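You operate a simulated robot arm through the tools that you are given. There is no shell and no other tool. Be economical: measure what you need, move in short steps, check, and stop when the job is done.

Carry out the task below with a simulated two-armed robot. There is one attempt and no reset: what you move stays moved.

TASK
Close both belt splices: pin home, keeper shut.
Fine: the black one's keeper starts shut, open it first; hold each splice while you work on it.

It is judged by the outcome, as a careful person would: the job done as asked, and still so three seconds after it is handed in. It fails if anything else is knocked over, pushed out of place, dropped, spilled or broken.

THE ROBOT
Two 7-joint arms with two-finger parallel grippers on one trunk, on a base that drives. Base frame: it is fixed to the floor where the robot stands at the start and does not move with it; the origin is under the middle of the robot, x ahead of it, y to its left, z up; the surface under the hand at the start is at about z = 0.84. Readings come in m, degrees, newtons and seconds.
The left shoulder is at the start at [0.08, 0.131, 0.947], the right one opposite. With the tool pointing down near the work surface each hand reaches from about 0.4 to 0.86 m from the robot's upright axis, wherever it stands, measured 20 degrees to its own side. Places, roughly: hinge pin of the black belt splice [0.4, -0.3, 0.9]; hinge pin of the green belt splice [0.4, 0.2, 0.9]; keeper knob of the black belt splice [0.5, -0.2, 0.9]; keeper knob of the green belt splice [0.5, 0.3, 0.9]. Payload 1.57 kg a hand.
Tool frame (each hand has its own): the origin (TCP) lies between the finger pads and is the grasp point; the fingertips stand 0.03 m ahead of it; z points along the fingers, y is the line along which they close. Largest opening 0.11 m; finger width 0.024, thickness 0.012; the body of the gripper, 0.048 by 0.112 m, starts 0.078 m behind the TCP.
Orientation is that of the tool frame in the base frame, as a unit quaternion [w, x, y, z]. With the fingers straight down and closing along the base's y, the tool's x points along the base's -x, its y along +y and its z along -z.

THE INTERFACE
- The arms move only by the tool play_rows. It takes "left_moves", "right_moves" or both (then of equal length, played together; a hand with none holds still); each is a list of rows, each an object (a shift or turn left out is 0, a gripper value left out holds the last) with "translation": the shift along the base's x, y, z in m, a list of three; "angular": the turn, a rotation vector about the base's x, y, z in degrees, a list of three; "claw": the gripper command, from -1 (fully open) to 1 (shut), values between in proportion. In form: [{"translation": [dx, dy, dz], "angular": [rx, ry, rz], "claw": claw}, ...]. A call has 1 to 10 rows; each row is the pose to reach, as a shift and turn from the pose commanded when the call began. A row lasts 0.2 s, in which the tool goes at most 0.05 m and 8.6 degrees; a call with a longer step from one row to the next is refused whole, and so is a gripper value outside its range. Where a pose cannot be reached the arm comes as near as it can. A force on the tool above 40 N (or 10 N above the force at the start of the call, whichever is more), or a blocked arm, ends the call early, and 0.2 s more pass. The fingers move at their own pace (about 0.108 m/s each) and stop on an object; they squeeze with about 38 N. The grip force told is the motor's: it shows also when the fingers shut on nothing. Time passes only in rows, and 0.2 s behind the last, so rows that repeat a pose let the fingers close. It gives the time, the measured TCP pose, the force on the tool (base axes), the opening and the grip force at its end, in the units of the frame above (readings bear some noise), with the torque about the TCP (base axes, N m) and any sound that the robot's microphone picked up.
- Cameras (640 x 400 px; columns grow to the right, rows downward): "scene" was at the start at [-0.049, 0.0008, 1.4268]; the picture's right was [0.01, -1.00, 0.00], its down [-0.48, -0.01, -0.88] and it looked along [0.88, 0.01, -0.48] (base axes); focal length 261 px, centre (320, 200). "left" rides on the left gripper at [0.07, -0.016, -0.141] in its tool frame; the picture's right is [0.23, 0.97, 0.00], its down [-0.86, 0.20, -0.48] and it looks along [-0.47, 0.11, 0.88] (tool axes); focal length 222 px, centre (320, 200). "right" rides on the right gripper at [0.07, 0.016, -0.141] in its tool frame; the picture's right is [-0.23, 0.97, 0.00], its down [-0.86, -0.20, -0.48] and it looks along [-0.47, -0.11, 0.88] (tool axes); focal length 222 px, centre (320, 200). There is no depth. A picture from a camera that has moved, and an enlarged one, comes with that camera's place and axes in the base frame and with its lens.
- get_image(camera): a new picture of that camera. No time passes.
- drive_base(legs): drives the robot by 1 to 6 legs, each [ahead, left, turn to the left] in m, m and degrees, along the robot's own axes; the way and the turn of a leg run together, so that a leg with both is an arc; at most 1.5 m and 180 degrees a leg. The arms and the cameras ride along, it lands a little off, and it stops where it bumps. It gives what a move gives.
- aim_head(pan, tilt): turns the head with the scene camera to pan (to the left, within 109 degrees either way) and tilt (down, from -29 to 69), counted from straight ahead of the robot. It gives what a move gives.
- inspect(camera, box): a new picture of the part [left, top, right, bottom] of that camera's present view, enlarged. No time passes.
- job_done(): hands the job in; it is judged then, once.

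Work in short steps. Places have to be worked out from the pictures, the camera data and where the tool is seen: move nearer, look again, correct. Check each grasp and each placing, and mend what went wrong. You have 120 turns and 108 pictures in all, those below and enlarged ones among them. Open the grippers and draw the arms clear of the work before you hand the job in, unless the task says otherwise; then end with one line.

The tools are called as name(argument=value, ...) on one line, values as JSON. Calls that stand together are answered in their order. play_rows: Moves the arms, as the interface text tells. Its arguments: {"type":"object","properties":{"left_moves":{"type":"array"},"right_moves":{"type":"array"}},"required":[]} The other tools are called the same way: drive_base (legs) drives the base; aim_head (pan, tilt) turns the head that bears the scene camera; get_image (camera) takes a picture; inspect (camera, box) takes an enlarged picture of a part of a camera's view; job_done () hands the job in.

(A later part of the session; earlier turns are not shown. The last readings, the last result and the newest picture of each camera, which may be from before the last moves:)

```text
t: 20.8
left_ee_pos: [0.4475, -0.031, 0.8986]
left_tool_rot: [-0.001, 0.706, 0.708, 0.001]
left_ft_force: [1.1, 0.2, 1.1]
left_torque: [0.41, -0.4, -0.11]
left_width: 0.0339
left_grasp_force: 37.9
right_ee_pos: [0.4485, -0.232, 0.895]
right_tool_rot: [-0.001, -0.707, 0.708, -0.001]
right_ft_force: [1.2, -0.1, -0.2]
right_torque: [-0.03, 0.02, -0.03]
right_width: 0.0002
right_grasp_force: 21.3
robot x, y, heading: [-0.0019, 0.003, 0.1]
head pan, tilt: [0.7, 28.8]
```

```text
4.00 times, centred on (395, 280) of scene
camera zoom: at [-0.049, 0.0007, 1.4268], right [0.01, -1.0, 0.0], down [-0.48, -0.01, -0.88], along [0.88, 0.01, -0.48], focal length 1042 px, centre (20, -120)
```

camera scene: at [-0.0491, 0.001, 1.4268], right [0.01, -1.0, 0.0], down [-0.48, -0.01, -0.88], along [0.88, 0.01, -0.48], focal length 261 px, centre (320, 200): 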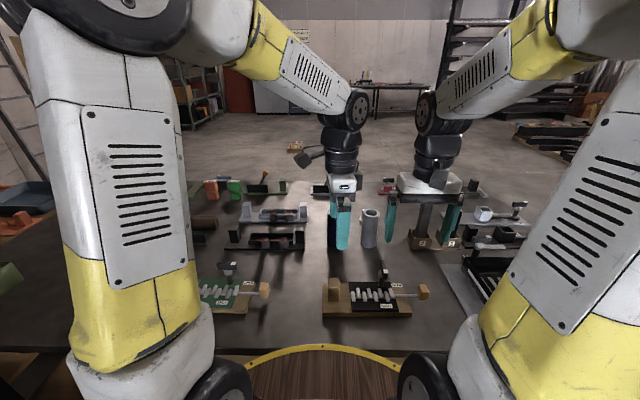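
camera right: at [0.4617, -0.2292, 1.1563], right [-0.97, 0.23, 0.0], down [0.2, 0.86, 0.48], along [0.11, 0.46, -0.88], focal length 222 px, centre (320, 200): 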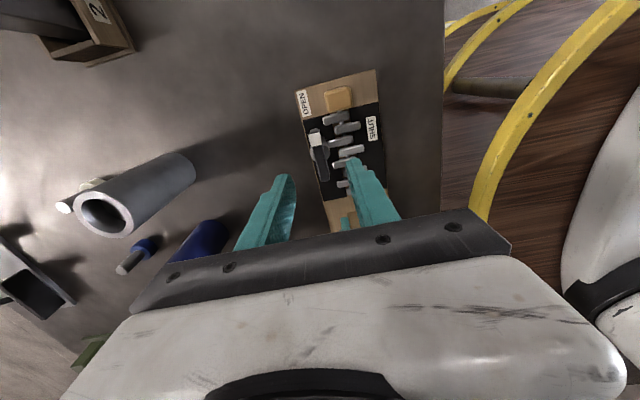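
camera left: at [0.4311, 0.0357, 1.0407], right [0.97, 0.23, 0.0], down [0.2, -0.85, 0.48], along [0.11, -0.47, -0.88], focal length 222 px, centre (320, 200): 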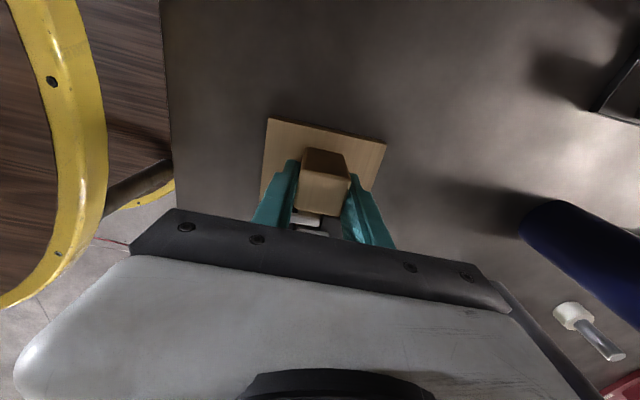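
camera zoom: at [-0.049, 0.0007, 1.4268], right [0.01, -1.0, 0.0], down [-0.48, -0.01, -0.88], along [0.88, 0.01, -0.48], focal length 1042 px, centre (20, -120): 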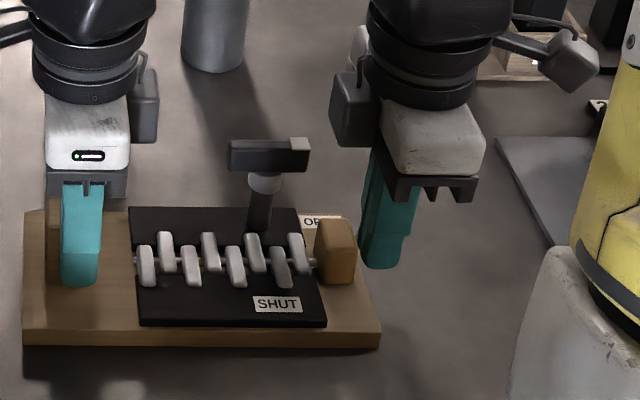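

play_rows(left_moves=[{"translation": [0, -0.001, 0]}, {"translation": [0, -0.002, 0]}, {"translation": [0, -0.003, 0]}, {"translation": [0, -0.004, 0]}, {"translation": [0, -0.004, 0]}], right_moves=[{"translation": [0, 0.001, 0]}, {"translation": [0, 0.002, 0]}, {"translation": [0, 0.003, 0]}, {"translation": [0, 0.004, 0]}, {"translation": [0, 0.005, 0]}])

inspect(camera="scene", box=[330, 230, 460, 330])

```text
t: 22.0
left_ee_pos: [0.4457, -0.0334, 0.8987]
left_tool_rot: [-0.004, 0.706, 0.708, 0.002]
left_ft_force: [-2.6, 19.9, 13.3]
left_torque: [-0.71, -0.57, -0.28]
left_width: 0.0338
left_grasp_force: 38.4
right_ee_pos: [0.4496, -0.2276, 0.896]
right_tool_rot: [-0.002, -0.705, 0.709, -0.002]
right_ft_force: [3.4, -18.6, -5.9]
right_torque: [-0.14, -0.01, 0.0]
right_width: 0.0
right_grasp_force: 21.2
robot x, y, heading: [-0.0028, -0.0034, -0.1]
head pan, tilt: [0.7, 28.8]
```

```text
4.00 times, centred on (395, 280) of scene
camera zoom: at [-0.0492, 0.0007, 1.4268], right [0.01, -1.0, 0.0], down [-0.48, -0.01, -0.88], along [0.88, 0.01, -0.48], focal length 1042 px, centre (20, -120)
```

zoom: 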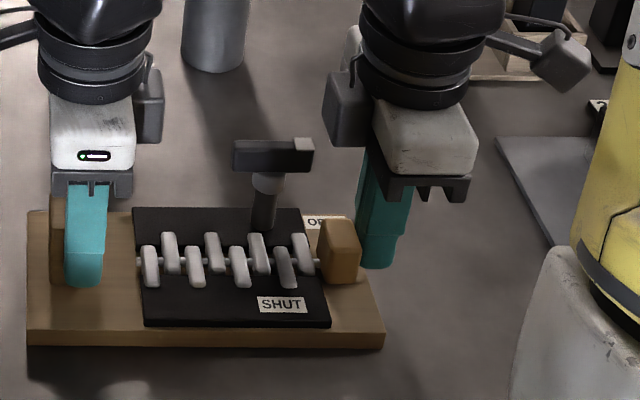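

No further advance at about 19 N, where it slid at 5 N, so the pin is home. I'll retreat and go over the keeper bar.

play_rows(right_moves=[{"translation": [0, -0.02, 0]}, {"translation": [0, -0.025, 0.04]}, {"translation": [0, -0.025, 0.08]}, {"translation": [0.0, -0.025, 0.12]}, {"translation": [0.01, 0.015, 0.12], "claw": 0.2}, {"translation": [0.03, 0.05, 0.12], "claw": 0.2}, {"translation": [0.03, 0.0675, 0.12], "claw": 0.2}])

inspect(camera="scene", box=[350, 275, 410, 312])

inspect(camera="right", box=[240, 65, 400, 245])

inspect(camera="scene", box=[310, 220, 440, 320])

```text
t: 23.6
left_ee_pos: [0.4464, -0.0349, 0.8985]
left_tool_rot: [-0.003, 0.705, 0.709, 0.001]
left_ft_force: [-2.0, 0.3, 2.8]
left_torque: [0.75, -0.28, 0.12]
left_width: 0.0339
left_grasp_force: 38.0
right_ee_pos: [0.4785, -0.1604, 1.016]
right_tool_rot: [-0.002, -0.706, 0.708, -0.001]
right_ft_force: [0.5, -0.1, -1.0]
right_torque: [0.05, -0.01, 0.02]
right_width: 0.0441
right_grasp_force: 0.1
robot x, y, heading: [-0.001, 0.0004, 0.5]
head pan, tilt: [0.7, 28.8]
```

```text
10.67 times, centred on (380, 294) of scene
camera zoom: at [-0.0493, 0.0006, 1.4268], right [0.01, -1.0, 0.0], down [-0.48, -0.01, -0.88], along [0.88, 0.01, -0.48], focal length 2780 px, centre (-320, -797)
```

zoom: 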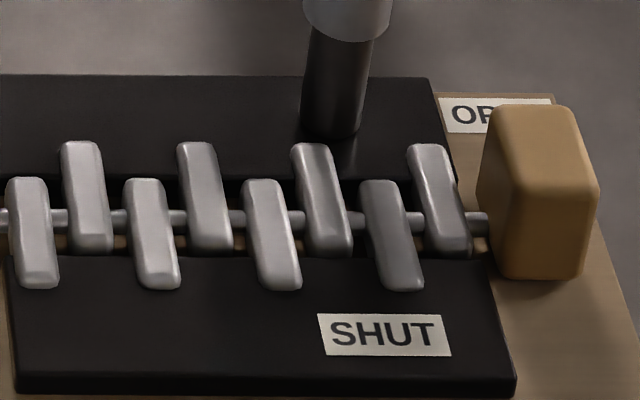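

```text
2.22 times, centred on (320, 155) of right
camera zoom: at [0.4612, -0.2301, 1.1559], right [-0.97, 0.23, 0.0], down [0.2, 0.86, 0.48], along [0.11, 0.46, -0.88], focal length 494 px, centre (320, 300)
```

zoom: 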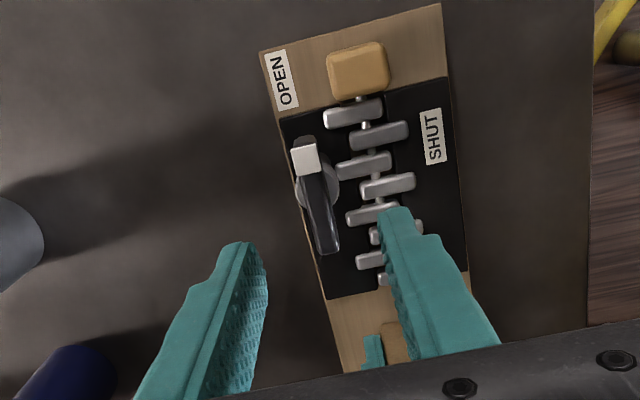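

```text
4.00 times, centred on (375, 270) of scene
camera zoom: at [-0.0493, 0.0006, 1.4268], right [0.01, -1.0, 0.0], down [-0.48, -0.01, -0.88], along [0.88, 0.01, -0.48], focal length 1042 px, centre (100, -80)
```

zoom: 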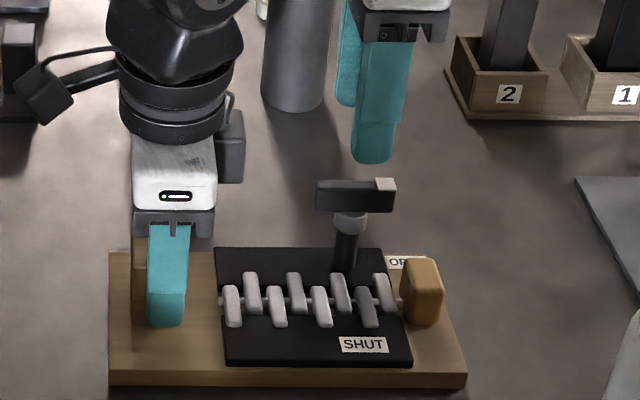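

The gap is unchanged at the stop, so the pin is home, and the board is back within about 2 mm. I'll grip the keeper bar now.

play_rows(right_moves=[{"translation": [0, -0.0015, -0.03]}, {"translation": [0, -0.0015, -0.061]}, {"translation": [0, -0.0015, -0.061], "claw": 0.6}, {"translation": [0, -0.0015, -0.061], "claw": 1}, {"translation": [0, -0.0015, -0.061], "claw": 1}])

inspect(camera="scene", box=[310, 220, 440, 320])

```text
t: 24.8
left_ee_pos: [0.4473, -0.0359, 0.8968]
left_tool_rot: [-0.002, 0.707, 0.708, 0.002]
left_ft_force: [-5.3, 3.4, 4.2]
left_torque: [0.19, -0.52, -0.48]
left_width: 0.0337
left_grasp_force: 37.8
right_ee_pos: [0.4791, -0.1622, 0.9528]
right_tool_rot: [-0.002, -0.706, 0.708, -0.001]
right_ft_force: [4.9, -1.4, -0.7]
right_torque: [-0.32, -0.1, 0.0]
right_width: 0.0104
right_grasp_force: 28.3
robot x, y, heading: [-0.0026, -0.0019, -0.0]
head pan, tilt: [0.7, 28.8]
```

```text
4.00 times, centred on (375, 270) of scene
camera zoom: at [-0.049, 0.0007, 1.4268], right [0.01, -1.0, 0.0], down [-0.48, -0.01, -0.88], along [0.88, 0.01, -0.48], focal length 1042 px, centre (100, -80)
```

zoom: 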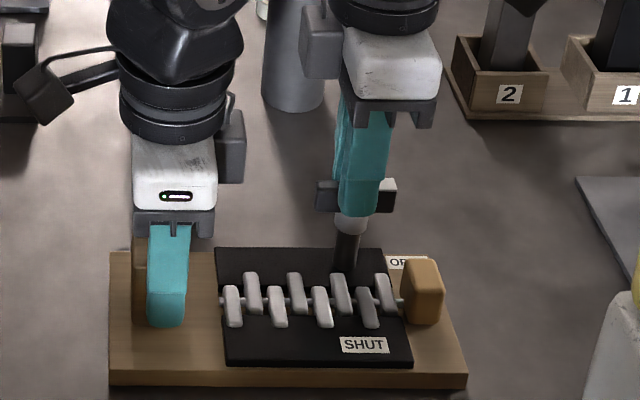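

Gripped with low side load. I'll turn -90° toward SHUT in two calls.

play_rows(right_moves=[{"angular": [0, 0, -7]}, {"angular": [0, 0, -15]}, {"angular": [0, 0, -23]}, {"angular": [0, 0, -31]}, {"angular": [0, 0, -39]}, {"angular": [0, 0, -46]}])

```text
t: 26.2
left_ee_pos: [0.4465, -0.0345, 0.8982]
left_tool_rot: [-0.003, 0.705, 0.709, 0.001]
left_ft_force: [-8.9, 9.5, 10.3]
left_torque: [-0.85, -0.63, -0.76]
left_width: 0.0337
left_grasp_force: 38.1
right_ee_pos: [0.4783, -0.162, 0.9542]
right_tool_rot: [-0.002, -0.372, 0.928, -0.001]
right_ft_force: [9.5, -9.8, -5.9]
right_torque: [-0.54, 0.1, 0.01]
right_width: 0.0106
right_grasp_force: 28.1
robot x, y, heading: [-0.0003, 0.0013, -0.0]
head pan, tilt: [0.7, 28.8]
```

play_rows(right_moves=[{"translation": [0.001, -0.001, 0], "angular": [0, 0, -7]}, {"translation": [0.001, -0.001, 0], "angular": [0, 0, -15]}, {"translation": [0.001, -0.001, 0], "angular": [0, 0, -23]}, {"translation": [0.001, -0.001, 0], "angular": [0, 0, -31]}, {"translation": [0.001, -0.001, 0], "angular": [0, 0, -39]}, {"translation": [0.001, -0.001, 0], "angular": [0, 0, -45]}])

inspect(camera="scene", box=[310, 220, 440, 320])

get_image(camera="right")

```text
t: 27.6
left_ee_pos: [0.447, -0.0365, 0.8976]
left_tool_rot: [-0.003, 0.706, 0.709, 0.001]
left_ft_force: [-1.3, 9.4, 1.6]
left_torque: [0.84, -0.47, 0.18]
left_width: 0.0337
left_grasp_force: 37.5
right_ee_pos: [0.4791, -0.1628, 0.9537]
right_tool_rot: [-0.002, 0.012, 1.0, 0.0]
right_ft_force: [0.2, -9.6, 3.1]
right_torque: [-0.26, 0.09, 0.04]
right_width: 0.0104
right_grasp_force: 28.2
robot x, y, heading: [-0.0043, -0.0009, 0.0]
head pan, tilt: [0.7, 28.8]
```

```text
4.00 times, centred on (375, 270) of scene
camera zoom: at [-0.0492, 0.0006, 1.4268], right [0.01, -1.0, 0.0], down [-0.48, -0.01, -0.88], along [0.88, 0.01, -0.48], focal length 1042 px, centre (100, -80)
```

zoom: 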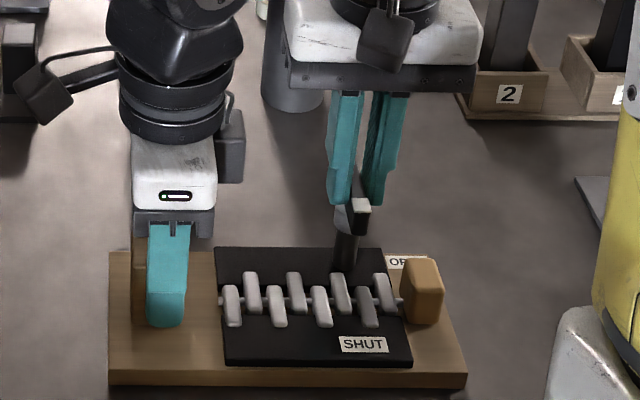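

```text
62 pictures are left
camera right: at [0.4106, -0.1459, 1.0951], right [0.25, 0.97, 0.0], down [0.85, -0.22, 0.48], along [0.46, -0.12, -0.88], focal length 222 px, centre (320, 200)
```

right: 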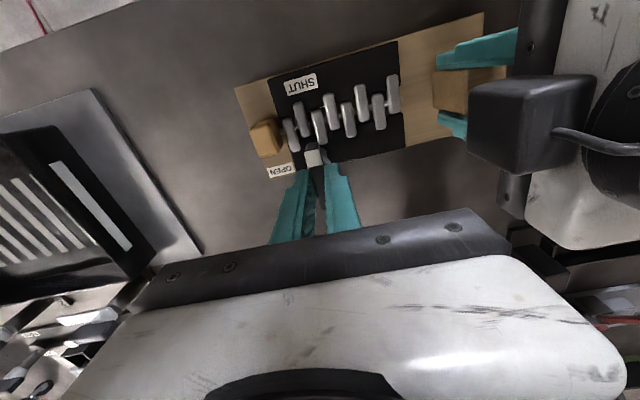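

The keeper is back at SHUT. I'll release the bar and lift clear.

play_rows(right_moves=[{"translation": [0, 0, 0], "claw": 0.5}, {"translation": [0, 0, 0], "claw": 0.2}, {"translation": [0, 0, 0.03], "claw": 0.2}, {"translation": [0, 0, 0.07], "claw": 0.2}, {"translation": [0, 0, 0.11], "claw": 0.2}])

inspect(camera="scene", box=[310, 250, 440, 330])

inspect(camera="right", box=[230, 40, 410, 200])

```text
t: 28.8
left_ee_pos: [0.4464, -0.0351, 0.8979]
left_tool_rot: [-0.003, 0.706, 0.708, 0.001]
left_ft_force: [-1.8, -0.4, 1.6]
left_torque: [0.61, -0.2, 0.06]
left_width: 0.0335
left_grasp_force: 38.0
right_ee_pos: [0.4803, -0.1627, 1.0631]
right_tool_rot: [-0.002, 0.011, 1.0, -0.001]
right_ft_force: [0.9, 0.6, -0.5]
right_torque: [0.04, 0.01, -0.01]
right_width: 0.0441
right_grasp_force: 0.0
robot x, y, heading: [0.0017, -0.0043, 0.0]
head pan, tilt: [0.7, 28.8]
```

```text
4.92 times, centred on (375, 290) of scene
camera zoom: at [-0.0491, 0.0006, 1.4268], right [0.01, -1.0, 0.0], down [-0.48, -0.01, -0.88], along [0.88, 0.01, -0.48], focal length 1283 px, centre (49, -243)
```

zoom: 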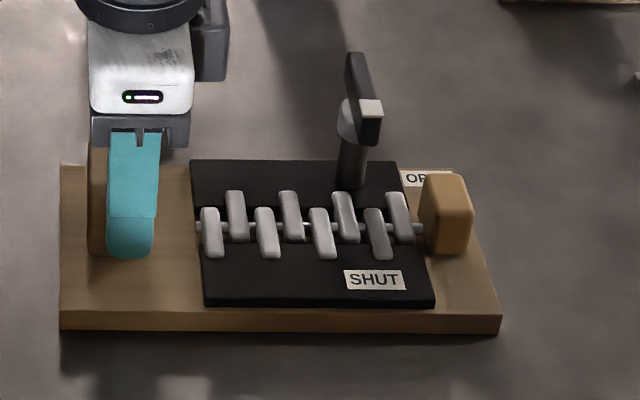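

```text
2.50 times, centred on (320, 120) of right
camera zoom: at [0.4112, -0.1454, 1.2043], right [0.25, 0.97, 0.0], down [0.85, -0.22, 0.48], along [0.46, -0.12, -0.88], focal length 555 px, centre (320, 400)
```

zoom: 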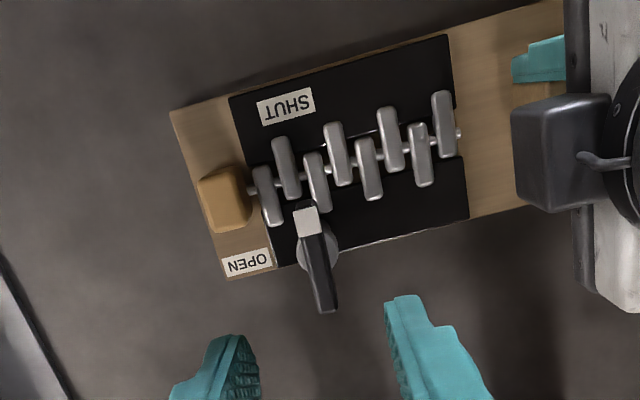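

The black splice is done: pin home, keeper at SHUT, board in its original place. I'll release its block and lift the left hand straight up.

play_rows(left_moves=[{"claw": 0.0}, {"claw": -0.5}, {"translation": [0, 0, 0.03], "claw": -0.5}, {"translation": [0, 0, 0.07], "claw": -0.5}, {"translation": [0, 0, 0.11], "claw": -0.5}, {"translation": [0, 0, 0.15], "claw": -0.5}, {"translation": [0, 0.04, 0.17], "claw": -0.5}, {"translation": [0, 0.085, 0.17], "claw": -0.5}, {"translation": [0.0, 0.13, 0.17], "claw": -0.5}], right_moves=[{}, {}, {"translation": [0, 0, 0.03]}, {"translation": [-0.0, 0, 0.05]}, {}, {}, {}, {}, {}])

inspect(camera="scene", box=[310, 250, 440, 330])

```text
t: 30.8
left_ee_pos: [0.4472, 0.0958, 1.0691]
left_tool_rot: [-0.003, 0.707, 0.708, 0.001]
left_ft_force: [0.8, 0.3, 0.2]
left_torque: [0.04, 0.04, 0.01]
left_width: 0.0824
left_grasp_force: 0.0
right_ee_pos: [0.4803, -0.1634, 1.0639]
right_tool_rot: [-0.001, 0.011, 1.0, 0.0]
right_ft_force: [0.0, -0.2, -0.2]
right_torque: [0.05, 0.01, -0.04]
right_width: 0.044
right_grasp_force: 0.0
robot x, y, heading: [-0.0012, -0.0005, 0.1]
head pan, tilt: [0.7, 28.8]
```

```text
4.92 times, centred on (375, 290) of scene
camera zoom: at [-0.049, 0.0004, 1.4268], right [0.01, -1.0, 0.0], down [-0.48, -0.01, -0.88], along [0.88, 0.01, -0.48], focal length 1283 px, centre (49, -243)
```

zoom: 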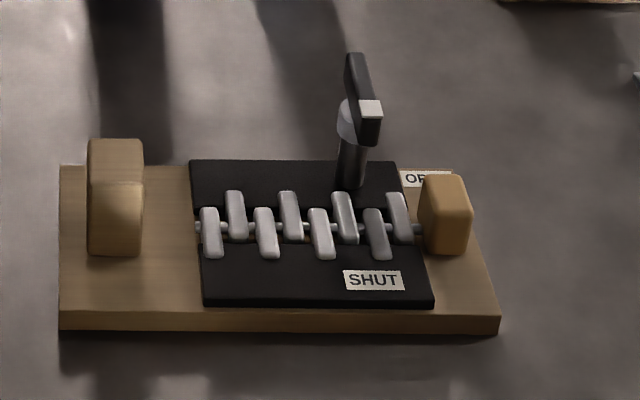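

The black splice is undisturbed. I'll move the left hand over the green block at about (0.453, 0.398).

play_rows(left_moves=[{"translation": [0, 0.04, 0.0]}, {"translation": [0, 0.085, 0.0]}, {"translation": [0, 0.13, 0]}, {"translation": [0.002, 0.175, 0]}, {"translation": [0.004, 0.22, 0]}, {"translation": [0.006, 0.265, 0]}, {"translation": [0.006, 0.302, 0], "claw": -1}, {"translation": [0.006, 0.302, -0.03], "claw": -1}])

get_image(camera="left")

get_image(camera="scene")

```text
t: 32.6
left_ee_pos: [0.4511, 0.3989, 1.0381]
left_tool_rot: [-0.003, 0.706, 0.708, 0.001]
left_ft_force: [0.3, -0.7, -0.1]
left_torque: [-0.01, -0.02, 0.0]
left_width: 0.1101
left_grasp_force: 0.1
right_ee_pos: [0.4801, -0.1632, 1.0638]
right_tool_rot: [-0.001, 0.01, 1.0, 0.0]
right_ft_force: [-0.7, 0.1, -0.3]
right_torque: [0.01, 0.0, 0.01]
right_width: 0.0439
right_grasp_force: 0.0
robot x, y, heading: [-0.0014, -0.0029, 0.2]
head pan, tilt: [0.7, 28.8]
```

```text
58 pictures are left
camera left: at [0.4363, 0.4666, 1.1808], right [0.97, 0.23, 0.0], down [0.2, -0.86, 0.47], along [0.11, -0.46, -0.88], focal length 222 px, centre (320, 200)
```

left: 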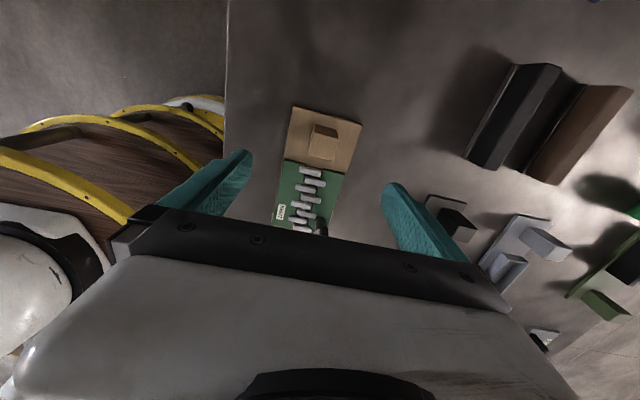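

```text
57 pictures are left
camera scene: at [-0.0492, 0.0007, 1.4268], right [0.01, -1.0, 0.0], down [-0.48, -0.01, -0.88], along [0.88, 0.01, -0.48], focal length 261 px, centre (320, 200)
```

scene: 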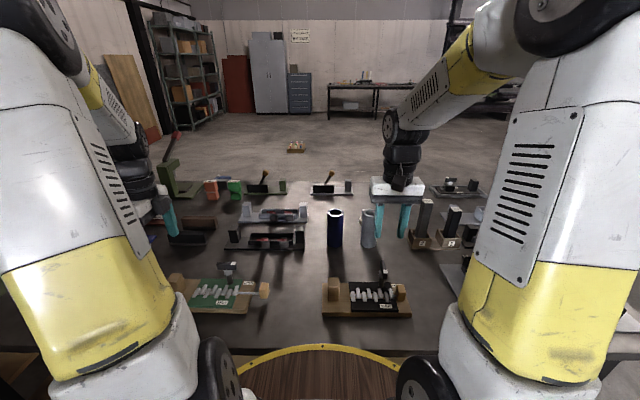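

inspect(camera="left", box=[260, 90, 380, 240])

inspect(camera="scene", box=[155, 245, 285, 325])

```text
2.67 times, centred on (320, 165) of left
camera zoom: at [0.4363, 0.4666, 1.1808], right [0.97, 0.23, 0.0], down [0.2, -0.86, 0.47], along [0.11, -0.46, -0.88], focal length 592 px, centre (320, 293)
```

zoom: 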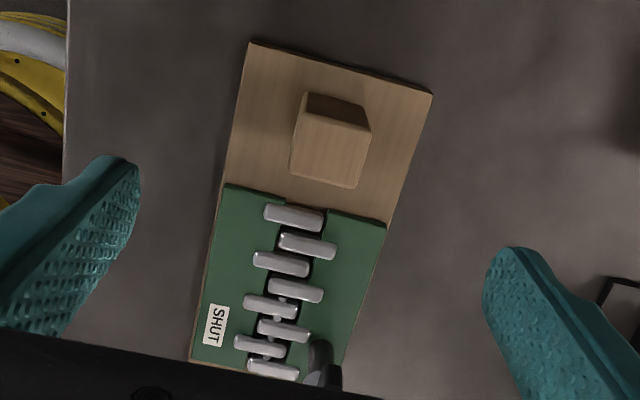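

```text
4.92 times, centred on (220, 285) of scene
camera zoom: at [-0.0492, 0.0007, 1.4268], right [0.01, -1.0, 0.0], down [-0.48, -0.01, -0.88], along [0.88, 0.01, -0.48], focal length 1283 px, centre (812, -218)
```

zoom: 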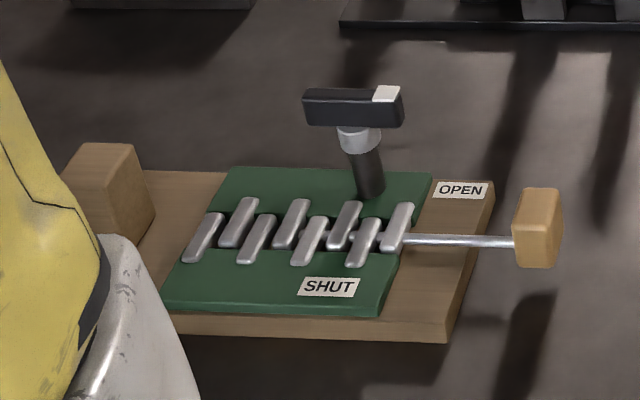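

The green block is at about (0.457, 0.397) and the board is yawed about -1.5°. I'll adjust, descend and close.

play_rows(left_moves=[{"translation": [0.005, 0, -0.04], "angular": [0, 0, -1.5]}, {"translation": [0.005, 0, -0.08], "angular": [0, 0, -1.5]}, {"translation": [0.005, 0, -0.11], "angular": [0, 0, -1.5]}, {"translation": [0.005, 0, -0.141], "angular": [0, 0, -1.5]}])

get_image(camera="left")

```text
t: 33.6
left_ee_pos: [0.4569, 0.3961, 0.8958]
left_tool_rot: [-0.002, 0.715, 0.699, 0.001]
left_ft_force: [-0.2, -0.3, 0.3]
left_torque: [-0.03, -0.02, -0.06]
left_width: 0.1101
left_grasp_force: 0.1
right_ee_pos: [0.4795, -0.1634, 1.0641]
right_tool_rot: [-0.002, 0.01, 1.0, 0.0]
right_ft_force: [-0.6, -0.1, -0.5]
right_torque: [0.05, 0.0, 0.01]
right_width: 0.044
right_grasp_force: 0.1
robot x, y, heading: [-0.0007, -0.0002, 0.1]
head pan, tilt: [0.7, 28.8]
```

```text
54 pictures are left
camera left: at [0.4433, 0.4659, 1.0393], right [0.98, 0.2, 0.0], down [0.18, -0.86, 0.47], along [0.1, -0.46, -0.88], focal length 222 px, centre (320, 200)
```

left: 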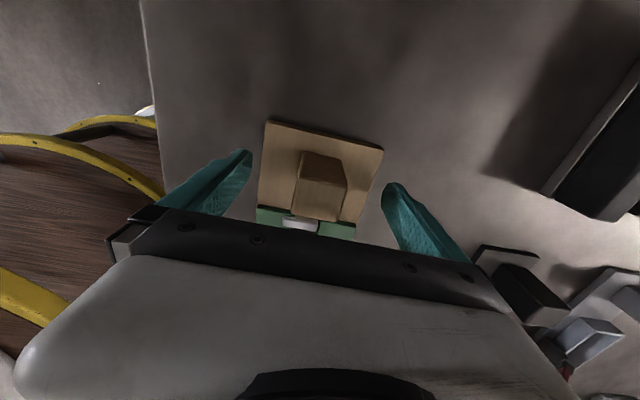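

Centred. I'll close on the block.

play_rows(left_moves=[{"claw": 0.2}, {"claw": 1}, {"claw": 1}, {"claw": 1}])

inspect(camera="scene", box=[155, 245, 285, 325])

inspect(camera="left", box=[240, 100, 400, 240])

```text
t: 34.6
left_ee_pos: [0.4572, 0.3969, 0.8972]
left_tool_rot: [-0.003, 0.715, 0.699, 0.0]
left_ft_force: [-1.3, -0.6, -0.7]
left_torque: [0.09, -0.07, -0.14]
left_width: 0.0339
left_grasp_force: 38.3
right_ee_pos: [0.48, -0.1634, 1.0638]
right_tool_rot: [-0.001, 0.01, 1.0, -0.001]
right_ft_force: [-0.9, 0.5, 0.4]
right_torque: [0.01, 0.01, -0.04]
right_width: 0.0438
right_grasp_force: 0.0
robot x, y, heading: [-0.0012, -0.0032, 0.2]
head pan, tilt: [0.7, 28.8]
```

```text
4.92 times, centred on (220, 285) of scene
camera zoom: at [-0.049, 0.0008, 1.4268], right [0.01, -1.0, 0.0], down [-0.48, -0.01, -0.88], along [0.88, 0.01, -0.48], focal length 1283 px, centre (812, -218)
```

zoom: 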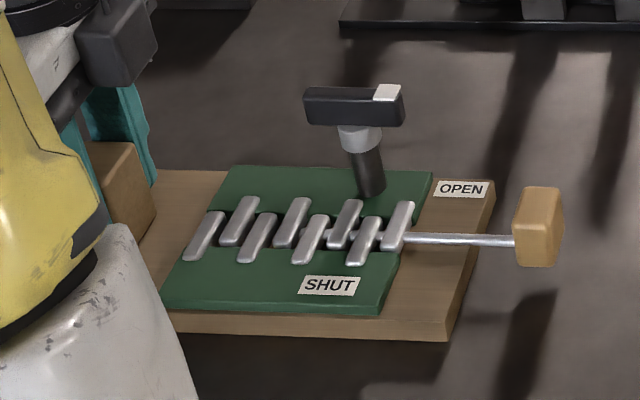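

```text
2.86 times, centred on (320, 170) of left
camera zoom: at [0.4434, 0.466, 1.0396], right [0.98, 0.2, 0.0], down [0.18, -0.86, 0.47], along [0.1, -0.46, -0.88], focal length 635 px, centre (320, 286)
```

zoom: 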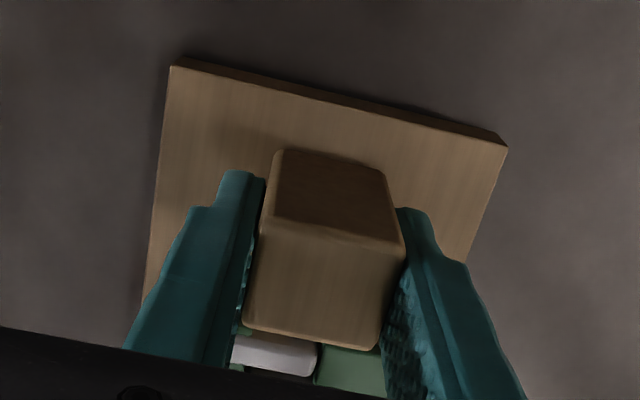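

The green splice is held (34 mm, not shifted). The green pin head is at about (0.451, 0.157). I'll move the right hand across behind it, turning it +85° and closing the fingers.

play_rows(right_moves=[{"translation": [-0.003, 0.027, 0.01], "angular": [0, 0, 8.5], "claw": 1}, {"translation": [-0.006, 0.053, 0.01], "angular": [0, 0, 17], "claw": 1}, {"translation": [-0.009, 0.08, 0.01], "angular": [0, 0, 25.5], "claw": 1}, {"translation": [-0.012, 0.106, 0.01], "angular": [0, 0, 34], "claw": 1}, {"translation": [-0.015, 0.133, 0.01], "angular": [0, 0, 42.5], "claw": 1}, {"translation": [-0.018, 0.159, 0.01], "angular": [0, 0, 51], "claw": 1}, {"translation": [-0.021, 0.186, 0.01], "angular": [0, 0, 59.5], "claw": 1}, {"translation": [-0.024, 0.212, 0.01], "angular": [0, 0, 68], "claw": 1}, {"translation": [-0.027, 0.239, 0.01], "angular": [0, 0, 76.5], "claw": 1}, {"translation": [-0.0287, 0.265, 0.0], "angular": [0, 0, 85], "claw": 1}])

get_image(camera="scene")

get_image(camera="right")

```text
t: 36.8
left_ee_pos: [0.4576, 0.3971, 0.899]
left_tool_rot: [-0.002, 0.716, 0.698, 0.001]
left_ft_force: [0.2, 0.3, -1.7]
left_torque: [0.2, -0.04, 0.0]
left_width: 0.0338
left_grasp_force: 37.9
right_ee_pos: [0.4515, 0.1032, 1.065]
right_tool_rot: [-0.001, -0.668, 0.744, -0.001]
right_ft_force: [-0.3, 0.2, -0.4]
right_torque: [0.03, 0.0, -0.01]
right_width: 0.0
right_grasp_force: 21.4
robot x, y, heading: [0.0035, -0.0002, -0.1]
head pan, tilt: [0.7, 28.8]
```

```text
51 pictures are left
camera scene: at [-0.049, 0.0007, 1.4268], right [0.01, -1.0, 0.0], down [-0.48, -0.01, -0.88], along [0.88, 0.01, -0.48], focal length 261 px, centre (320, 200)
```

scene: 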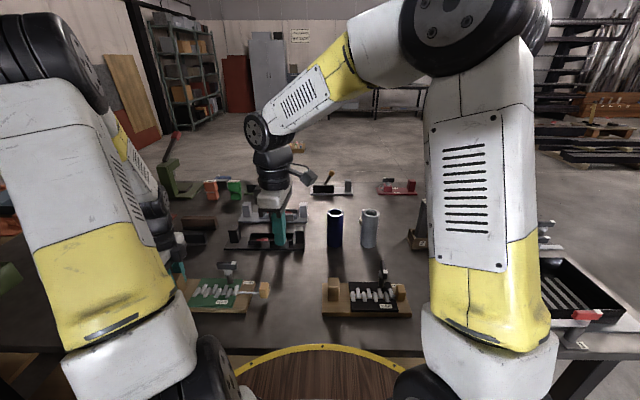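

```text
50 pictures are left
camera right: at [0.4268, 0.0345, 1.2053], right [-0.94, 0.33, 0.0], down [0.29, 0.83, 0.48], along [0.16, 0.45, -0.88], focal length 222 px, centre (320, 200)
```

right: 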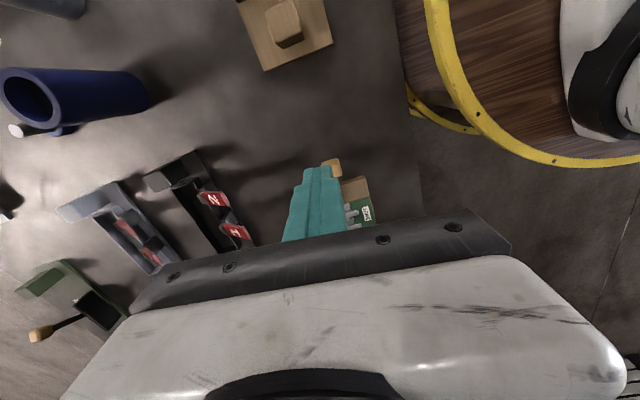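

Reached without trouble, and the head shows at about (0.450, 0.156). I'll finish the turn and lower behind it.

play_rows(right_moves=[{"translation": [-0.001, -0.002, -0.04], "angular": [0, 0, 5]}, {"translation": [-0.001, -0.002, -0.08], "angular": [0, 0, 5]}, {"translation": [-0.001, -0.002, -0.12], "angular": [0, 0, 5]}, {"translation": [-0.001, -0.002, -0.15], "angular": [0, 0, 5]}, {"translation": [-0.001, -0.002, -0.17], "angular": [0, 0, 5]}])

inspect(camera="scene", box=[175, 240, 305, 320])

```text
t: 38.0
left_ee_pos: [0.458, 0.3975, 0.8962]
left_tool_rot: [-0.002, 0.715, 0.699, 0.001]
left_ft_force: [-0.7, 0.5, 0.1]
left_torque: [-0.22, -0.1, -0.19]
left_width: 0.0337
left_grasp_force: 38.6
right_ee_pos: [0.4507, 0.1007, 0.8931]
right_tool_rot: [-0.001, -0.699, 0.715, -0.001]
right_ft_force: [-0.5, -0.6, 0.2]
right_torque: [0.0, -0.02, 0.02]
right_width: 0.0
right_grasp_force: 21.4
robot x, y, heading: [0.0021, 0.0011, -0.2]
head pan, tilt: [0.7, 28.8]
```

```text
4.92 times, centred on (240, 280) of scene
camera zoom: at [-0.0491, 0.0009, 1.4268], right [0.01, -1.0, 0.0], down [-0.48, -0.01, -0.88], along [0.88, 0.01, -0.48], focal length 1283 px, centre (714, -194)
```

zoom: 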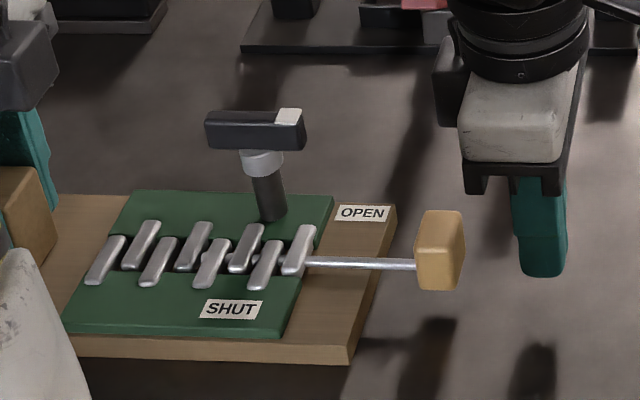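

Aligned. I'll push +y following the slight yaw, up to about 8 mm before home.

play_rows(right_moves=[{"translation": [0, 0.012, 0]}, {"translation": [0, 0.024, 0]}, {"translation": [0, 0.032, 0]}, {"translation": [0.0005, 0.04, 0]}, {"translation": [0.0005, 0.048, 0]}, {"translation": [0.001, 0.056, 0]}, {"translation": [0.001, 0.064, 0]}, {"translation": [0.0015, 0.072, 0]}, {"translation": [0.0015, 0.078, 0]}, {"translation": [0.002, 0.083, 0]}])

inspect(camera="scene", box=[175, 240, 305, 320])

```text
t: 40.2
left_ee_pos: [0.4575, 0.398, 0.8968]
left_tool_rot: [-0.002, 0.716, 0.698, 0.001]
left_ft_force: [-0.2, 5.3, 0.1]
left_torque: [0.12, -0.05, -0.02]
left_width: 0.0339
left_grasp_force: 38.1
right_ee_pos: [0.4518, 0.1836, 0.8944]
right_tool_rot: [-0.001, -0.7, 0.714, -0.001]
right_ft_force: [-0.3, -5.4, 0.2]
right_torque: [-0.04, 0.0, -0.01]
right_width: 0.0
right_grasp_force: 21.4
robot x, y, heading: [0.0005, 0.0059, -0.1]
head pan, tilt: [0.7, 28.8]
```

```text
4.92 times, centred on (240, 280) of scene
camera zoom: at [-0.049, 0.0009, 1.4268], right [0.01, -1.0, 0.0], down [-0.48, -0.01, -0.88], along [0.88, 0.01, -0.48], focal length 1283 px, centre (714, -194)
```

zoom: 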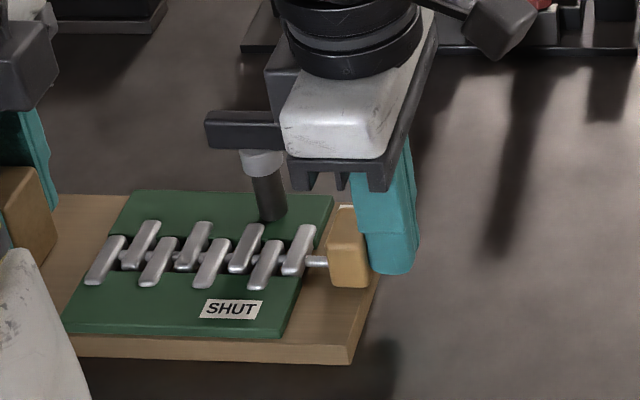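

About 6 mm left. I'll go in 1.5 mm steps and keep the push gentle this time.

play_rows(right_moves=[{"translation": [0, 0.0015, 0]}, {"translation": [0, 0.003, 0]}, {"translation": [0, 0.0045, 0]}, {"translation": [0, 0.006, 0]}])

inspect(camera="scene", box=[195, 255, 265, 300])

```text
t: 41.2
left_ee_pos: [0.4582, 0.396, 0.8967]
left_tool_rot: [-0.002, 0.716, 0.698, 0.001]
left_ft_force: [0.8, 6.1, 0.6]
left_torque: [-0.11, -0.19, -0.03]
left_width: 0.0338
left_grasp_force: 38.1
right_ee_pos: [0.4527, 0.1894, 0.8939]
right_tool_rot: [-0.002, -0.7, 0.715, -0.001]
right_ft_force: [1.4, -5.6, -0.3]
right_torque: [0.03, -0.03, 0.01]
right_width: 0.0001
right_grasp_force: 20.5
robot x, y, heading: [0.0014, 0.0019, -0.1]
head pan, tilt: [0.7, 28.8]
```

```text
8.89 times, centred on (230, 278) of scene
camera zoom: at [-0.049, 0.0009, 1.4268], right [0.01, -1.0, 0.0], down [-0.48, -0.01, -0.88], along [0.88, 0.01, -0.48], focal length 2316 px, centre (1120, -489)
```

zoom: 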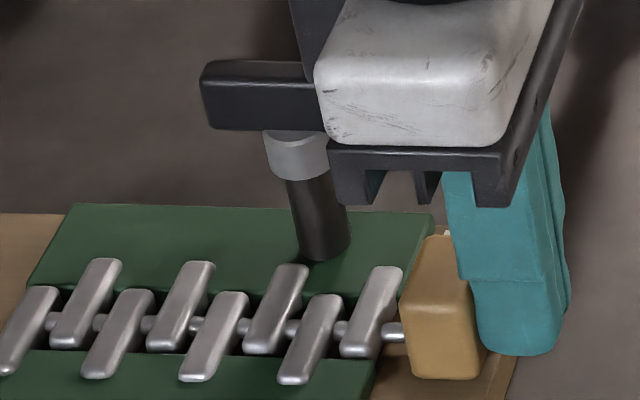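

play_rows(right_moves=[{"translation": [0, 0.001, 0]}, {"translation": [0, 0.002, 0]}, {"translation": [0, 0.003, 0]}, {"translation": [0, 0.004, 0]}])

inspect(camera="scene", box=[185, 250, 265, 300])

```text
t: 42.2
left_ee_pos: [0.4571, 0.397, 0.8984]
left_tool_rot: [-0.002, 0.715, 0.699, 0.002]
left_ft_force: [0.3, 3.6, 0.0]
left_torque: [0.0, -0.08, -0.04]
left_width: 0.0338
left_grasp_force: 38.1
right_ee_pos: [0.452, 0.1935, 0.8939]
right_tool_rot: [-0.001, -0.699, 0.715, -0.001]
right_ft_force: [-0.6, -4.6, -1.5]
right_torque: [-0.04, -0.01, 0.0]
right_width: 0.0
right_grasp_force: 21.9
robot x, y, heading: [0.0012, -0.0019, -0.2]
head pan, tilt: [0.7, 28.8]
```

```text
8.00 times, centred on (225, 275) of scene
camera zoom: at [-0.049, 0.0009, 1.4268], right [0.01, -1.0, 0.0], down [-0.48, -0.01, -0.88], along [0.88, 0.01, -0.48], focal length 2085 px, centre (1080, -400)
```

zoom: 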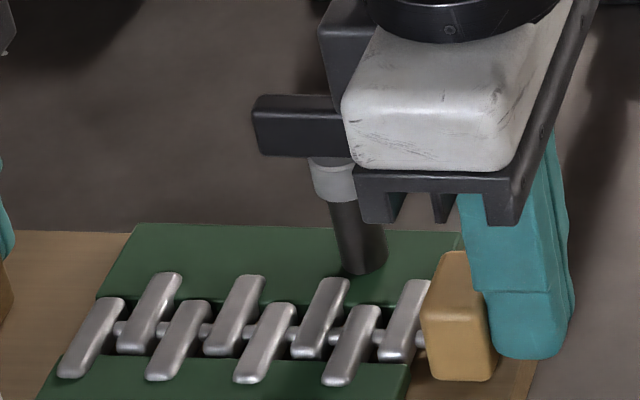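

It's still sliding at about 5 N with no stop yet, so I'll continue.

play_rows(right_moves=[{"translation": [0, 0.001, 0]}, {"translation": [0, 0.002, 0]}, {"translation": [0, 0.003, 0]}])

inspect(camera="scene", box=[185, 250, 265, 300])

```text
t: 43.0
left_ee_pos: [0.4571, 0.3979, 0.8976]
left_tool_rot: [-0.002, 0.715, 0.699, 0.001]
left_ft_force: [0.4, 5.8, 0.0]
left_torque: [-0.23, -0.11, -0.03]
left_width: 0.0341
left_grasp_force: 38.2
right_ee_pos: [0.4522, 0.1956, 0.8942]
right_tool_rot: [-0.001, -0.7, 0.714, -0.001]
right_ft_force: [-0.7, -7.1, 0.1]
right_torque: [-0.02, -0.01, -0.01]
right_width: 0.0
right_grasp_force: 21.3
robot x, y, heading: [-0.0017, 0.0014, -0.2]
head pan, tilt: [0.7, 28.8]
```

```text
8.00 times, centred on (225, 275) of scene
camera zoom: at [-0.049, 0.0009, 1.4268], right [0.01, -1.0, 0.0], down [-0.48, -0.01, -0.88], along [0.88, 0.01, -0.48], focal length 2085 px, centre (1080, -400)
```

zoom: 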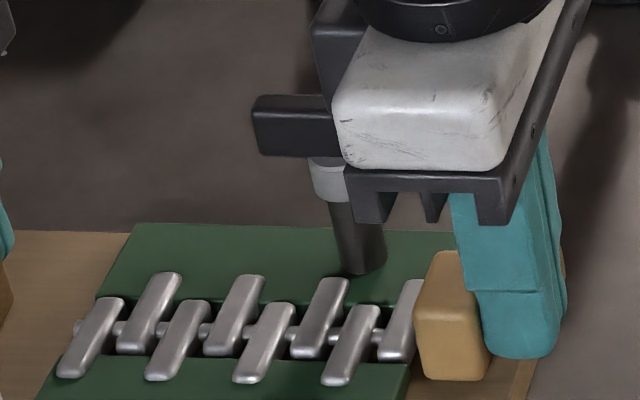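

The tip is just appearing past the last knuckle, so it's close to home. I'll keep pushing for the stop.

play_rows(right_moves=[{"translation": [0, 0.001, 0]}, {"translation": [0, 0.002, 0]}, {"translation": [0, 0.003, 0]}])

inspect(camera="scene", box=[185, 250, 265, 300])

```text
t: 43.8
left_ee_pos: [0.4574, 0.3986, 0.8977]
left_tool_rot: [-0.003, 0.715, 0.699, 0.002]
left_ft_force: [1.0, 18.0, 0.3]
left_torque: [0.15, -0.23, -0.09]
left_width: 0.0339
left_grasp_force: 37.6
right_ee_pos: [0.4529, 0.1981, 0.8938]
right_tool_rot: [-0.003, -0.699, 0.715, -0.002]
right_ft_force: [-1.9, -22.0, 6.7]
right_torque: [-0.14, -0.12, -0.01]
right_width: 0.0
right_grasp_force: 21.3
robot x, y, heading: [-0.0032, 0.001, 0.1]
head pan, tilt: [0.7, 28.8]
```

```text
8.00 times, centred on (225, 275) of scene
camera zoom: at [-0.0491, 0.0007, 1.4268], right [0.01, -1.0, 0.0], down [-0.48, -0.01, -0.88], along [0.88, 0.01, -0.48], focal length 2085 px, centre (1080, -400)
```

zoom: 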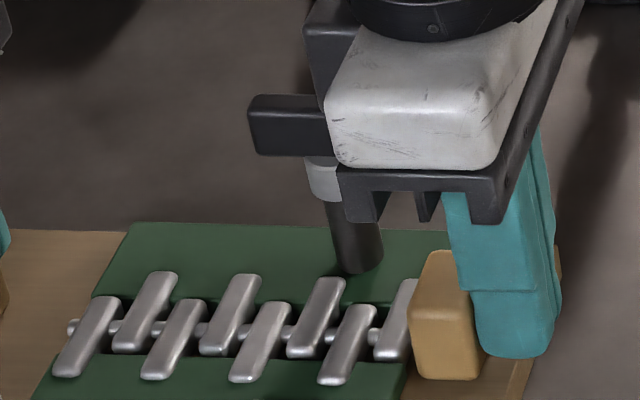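

A hard stop now at 22 N with the tip protruding as on the black one. One last 1 mm squeeze, with the left hand countering, then I'll retreat and lift.

play_rows(left_moves=[{"translation": [0, -0.001, 0]}, {"translation": [0, -0.001, 0]}, {"translation": [0, -0.001, 0]}, {"translation": [0, -0.001, 0]}, {"translation": [0, -0.001, 0]}, {"translation": [0, -0.001, 0]}, {"translation": [0, -0.001, 0]}], right_moves=[{"translation": [0, 0.0005, 0]}, {"translation": [0, 0.0005, 0]}, {"translation": [0, -0.02, 0]}, {"translation": [0, -0.028, 0.03]}, {"translation": [0, -0.028, 0.07]}, {"translation": [0, -0.028, 0.11]}, {"translation": [0, -0.028, 0.12]}])

inspect(camera="scene", box=[175, 240, 305, 320])

inspect(camera="right", box=[250, 100, 400, 240])

```text
t: 45.4
left_ee_pos: [0.4567, 0.3954, 0.8972]
left_tool_rot: [-0.004, 0.715, 0.699, 0.0]
left_ft_force: [-0.3, -3.2, 5.2]
left_torque: [-0.74, -0.44, -0.07]
left_width: 0.0336
left_grasp_force: 37.9
right_ee_pos: [0.4523, 0.1719, 1.0138]
right_tool_rot: [-0.001, -0.7, 0.714, 0.0]
right_ft_force: [-1.0, 0.1, -0.8]
right_torque: [0.0, -0.02, 0.0]
right_width: 0.0002
right_grasp_force: 21.3
robot x, y, heading: [0.0021, 0.0009, 0.1]
head pan, tilt: [0.7, 28.8]
```

```text
4.92 times, centred on (240, 280) of scene
camera zoom: at [-0.0492, 0.0006, 1.4268], right [0.01, -1.0, 0.0], down [-0.48, -0.01, -0.88], along [0.88, 0.01, -0.48], focal length 1283 px, centre (714, -194)
```

zoom: 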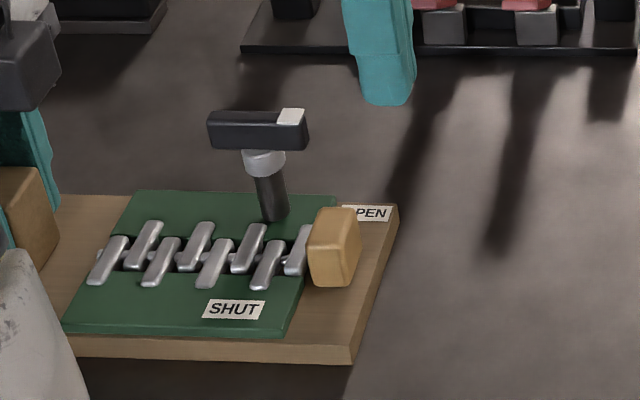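

```text
2.86 times, centred on (325, 170) of right
camera zoom: at [0.434, 0.1022, 1.1552], right [-0.97, 0.25, 0.0], down [0.22, 0.85, 0.48], along [0.12, 0.46, -0.88], focal length 635 px, centre (306, 286)
```

zoom: 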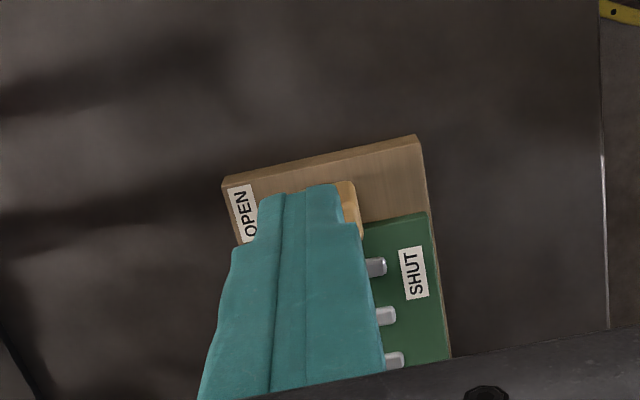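

Pin home, board in place, keeper still open. I'll move the right hand over the keeper bar at about (0.484, 0.258) and look.

play_rows(right_moves=[{"translation": [0.016, 0.044, 0], "claw": 0.2}, {"translation": [0.032, 0.088, 0], "claw": 0.2}, {"translation": [0.032, 0.088, 0], "claw": 0.2}])

inspect(camera="right", box=[240, 65, 400, 245])

inspect(camera="scene", box=[155, 215, 285, 315])

```text
t: 46.2
left_ee_pos: [0.457, 0.3966, 0.8967]
left_tool_rot: [-0.002, 0.715, 0.699, 0.001]
left_ft_force: [-1.0, 2.7, 1.9]
left_torque: [-0.99, -0.27, -0.14]
left_width: 0.0337
left_grasp_force: 37.8
right_ee_pos: [0.4842, 0.2608, 1.0131]
right_tool_rot: [-0.002, -0.699, 0.715, -0.002]
right_ft_force: [-0.1, -0.1, 0.5]
right_torque: [0.01, 0.0, -0.01]
right_width: 0.0442
right_grasp_force: 0.0
robot x, y, heading: [-0.0002, -0.0005, 0.1]
head pan, tilt: [0.7, 28.8]
```

```text
2.22 times, centred on (320, 155) of right
camera zoom: at [0.4666, 0.1909, 1.1545], right [-0.97, 0.25, 0.0], down [0.22, 0.85, 0.48], along [0.12, 0.46, -0.88], focal length 494 px, centre (320, 300)
```

zoom: 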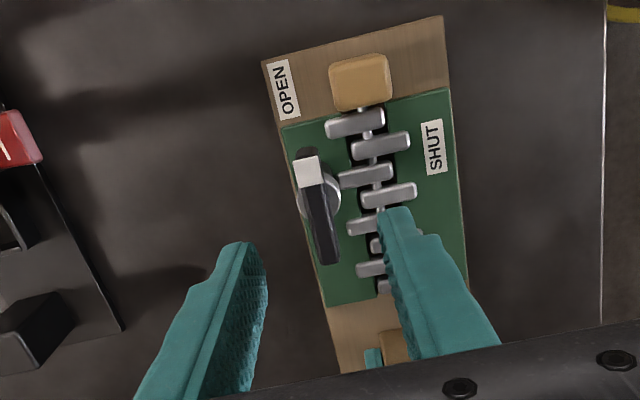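

```text
4.00 times, centred on (220, 265) of scene
camera zoom: at [-0.0492, 0.0009, 1.4268], right [0.01, -1.0, 0.0], down [-0.48, -0.01, -0.88], along [0.88, 0.01, -0.48], focal length 1042 px, centre (720, -60)
```

zoom: 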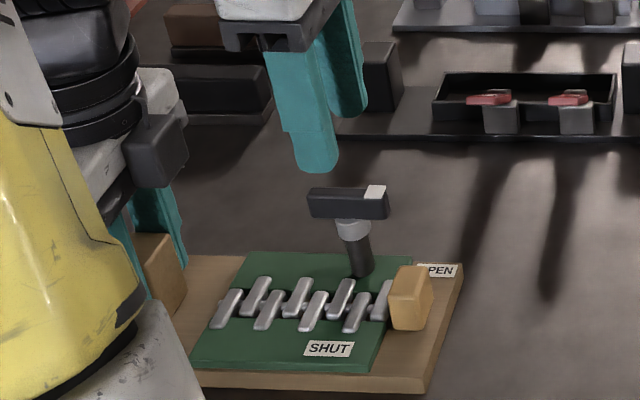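

The view matches the black case, putting the bar axis at about (0.484, 0.262). I'll descend and grip.

play_rows(right_moves=[{"translation": [0, 0.003, -0.03]}, {"translation": [0, 0.003, -0.06]}, {"translation": [0, 0.003, -0.06], "claw": 0.6}, {"translation": [0, 0.003, -0.06], "claw": 1}, {"translation": [0, 0.003, -0.06], "claw": 1}])

inspect(camera="scene", box=[155, 215, 285, 315])

```text
t: 47.4
left_ee_pos: [0.4572, 0.3956, 0.8972]
left_tool_rot: [-0.004, 0.716, 0.699, 0.0]
left_ft_force: [-6.9, 1.6, 4.5]
left_torque: [0.01, -0.7, -0.82]
left_width: 0.0336
left_grasp_force: 38.3
right_ee_pos: [0.4851, 0.2625, 0.9532]
right_tool_rot: [-0.001, -0.699, 0.715, -0.001]
right_ft_force: [8.1, 0.7, -0.7]
right_torque: [0.34, -0.2, -0.18]
right_width: 0.01
right_grasp_force: 28.5
robot x, y, heading: [0.0014, 0.0014, -0.2]
head pan, tilt: [0.7, 28.8]
```

```text
4.00 times, centred on (220, 265) of scene
camera zoom: at [-0.049, 0.0009, 1.4268], right [0.01, -1.0, 0.0], down [-0.48, -0.01, -0.88], along [0.88, 0.01, -0.48], focal length 1042 px, centre (720, -60)
```

zoom: 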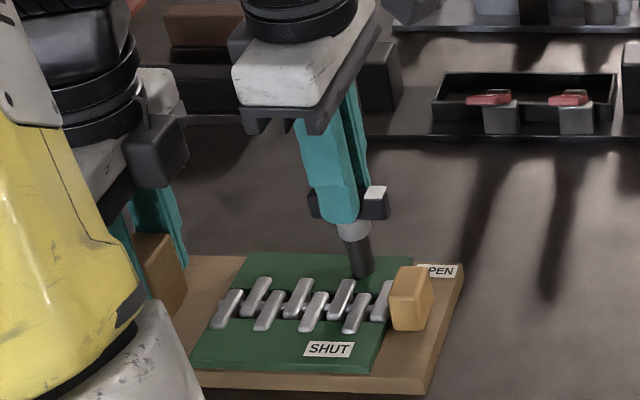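

Gripped, with 8 N in +x. I'll shift +1 mm in x and turn -46°.

play_rows(right_moves=[{"translation": [0.001, 0, 0], "angular": [0, 0, -7]}, {"translation": [0.001, 0, 0], "angular": [0, 0, -15]}, {"translation": [0.001, 0, 0], "angular": [0, 0, -23]}, {"translation": [0.001, 0, 0], "angular": [0, 0, -31]}, {"translation": [0.001, 0, 0], "angular": [0, 0, -39]}, {"translation": [0.001, 0, 0], "angular": [0, 0, -46]}])

inspect(camera="scene", box=[155, 215, 285, 315])

```text
t: 48.8
left_ee_pos: [0.4572, 0.3959, 0.8969]
left_tool_rot: [-0.003, 0.715, 0.699, 0.001]
left_ft_force: [-8.5, 1.8, 2.3]
left_torque: [-0.28, -0.46, -1.2]
left_width: 0.0335
left_grasp_force: 38.0
right_ee_pos: [0.4853, 0.2627, 0.9547]
right_tool_rot: [-0.002, -0.363, 0.932, -0.001]
right_ft_force: [7.8, -3.2, 0.3]
right_torque: [0.09, -0.39, 0.02]
right_width: 0.0105
right_grasp_force: 28.8
robot x, y, heading: [-0.0006, -0.0043, -0.2]
head pan, tilt: [0.7, 28.8]
```

```text
4.00 times, centred on (220, 265) of scene
camera zoom: at [-0.049, 0.0008, 1.4268], right [0.01, -1.0, 0.0], down [-0.48, -0.01, -0.88], along [0.88, 0.01, -0.48], focal length 1042 px, centre (720, -60)
```

zoom: 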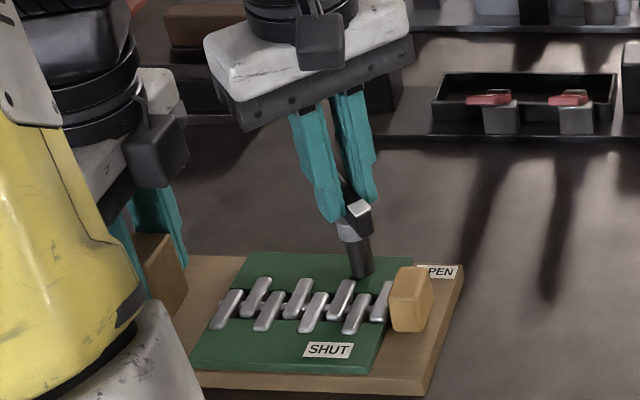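

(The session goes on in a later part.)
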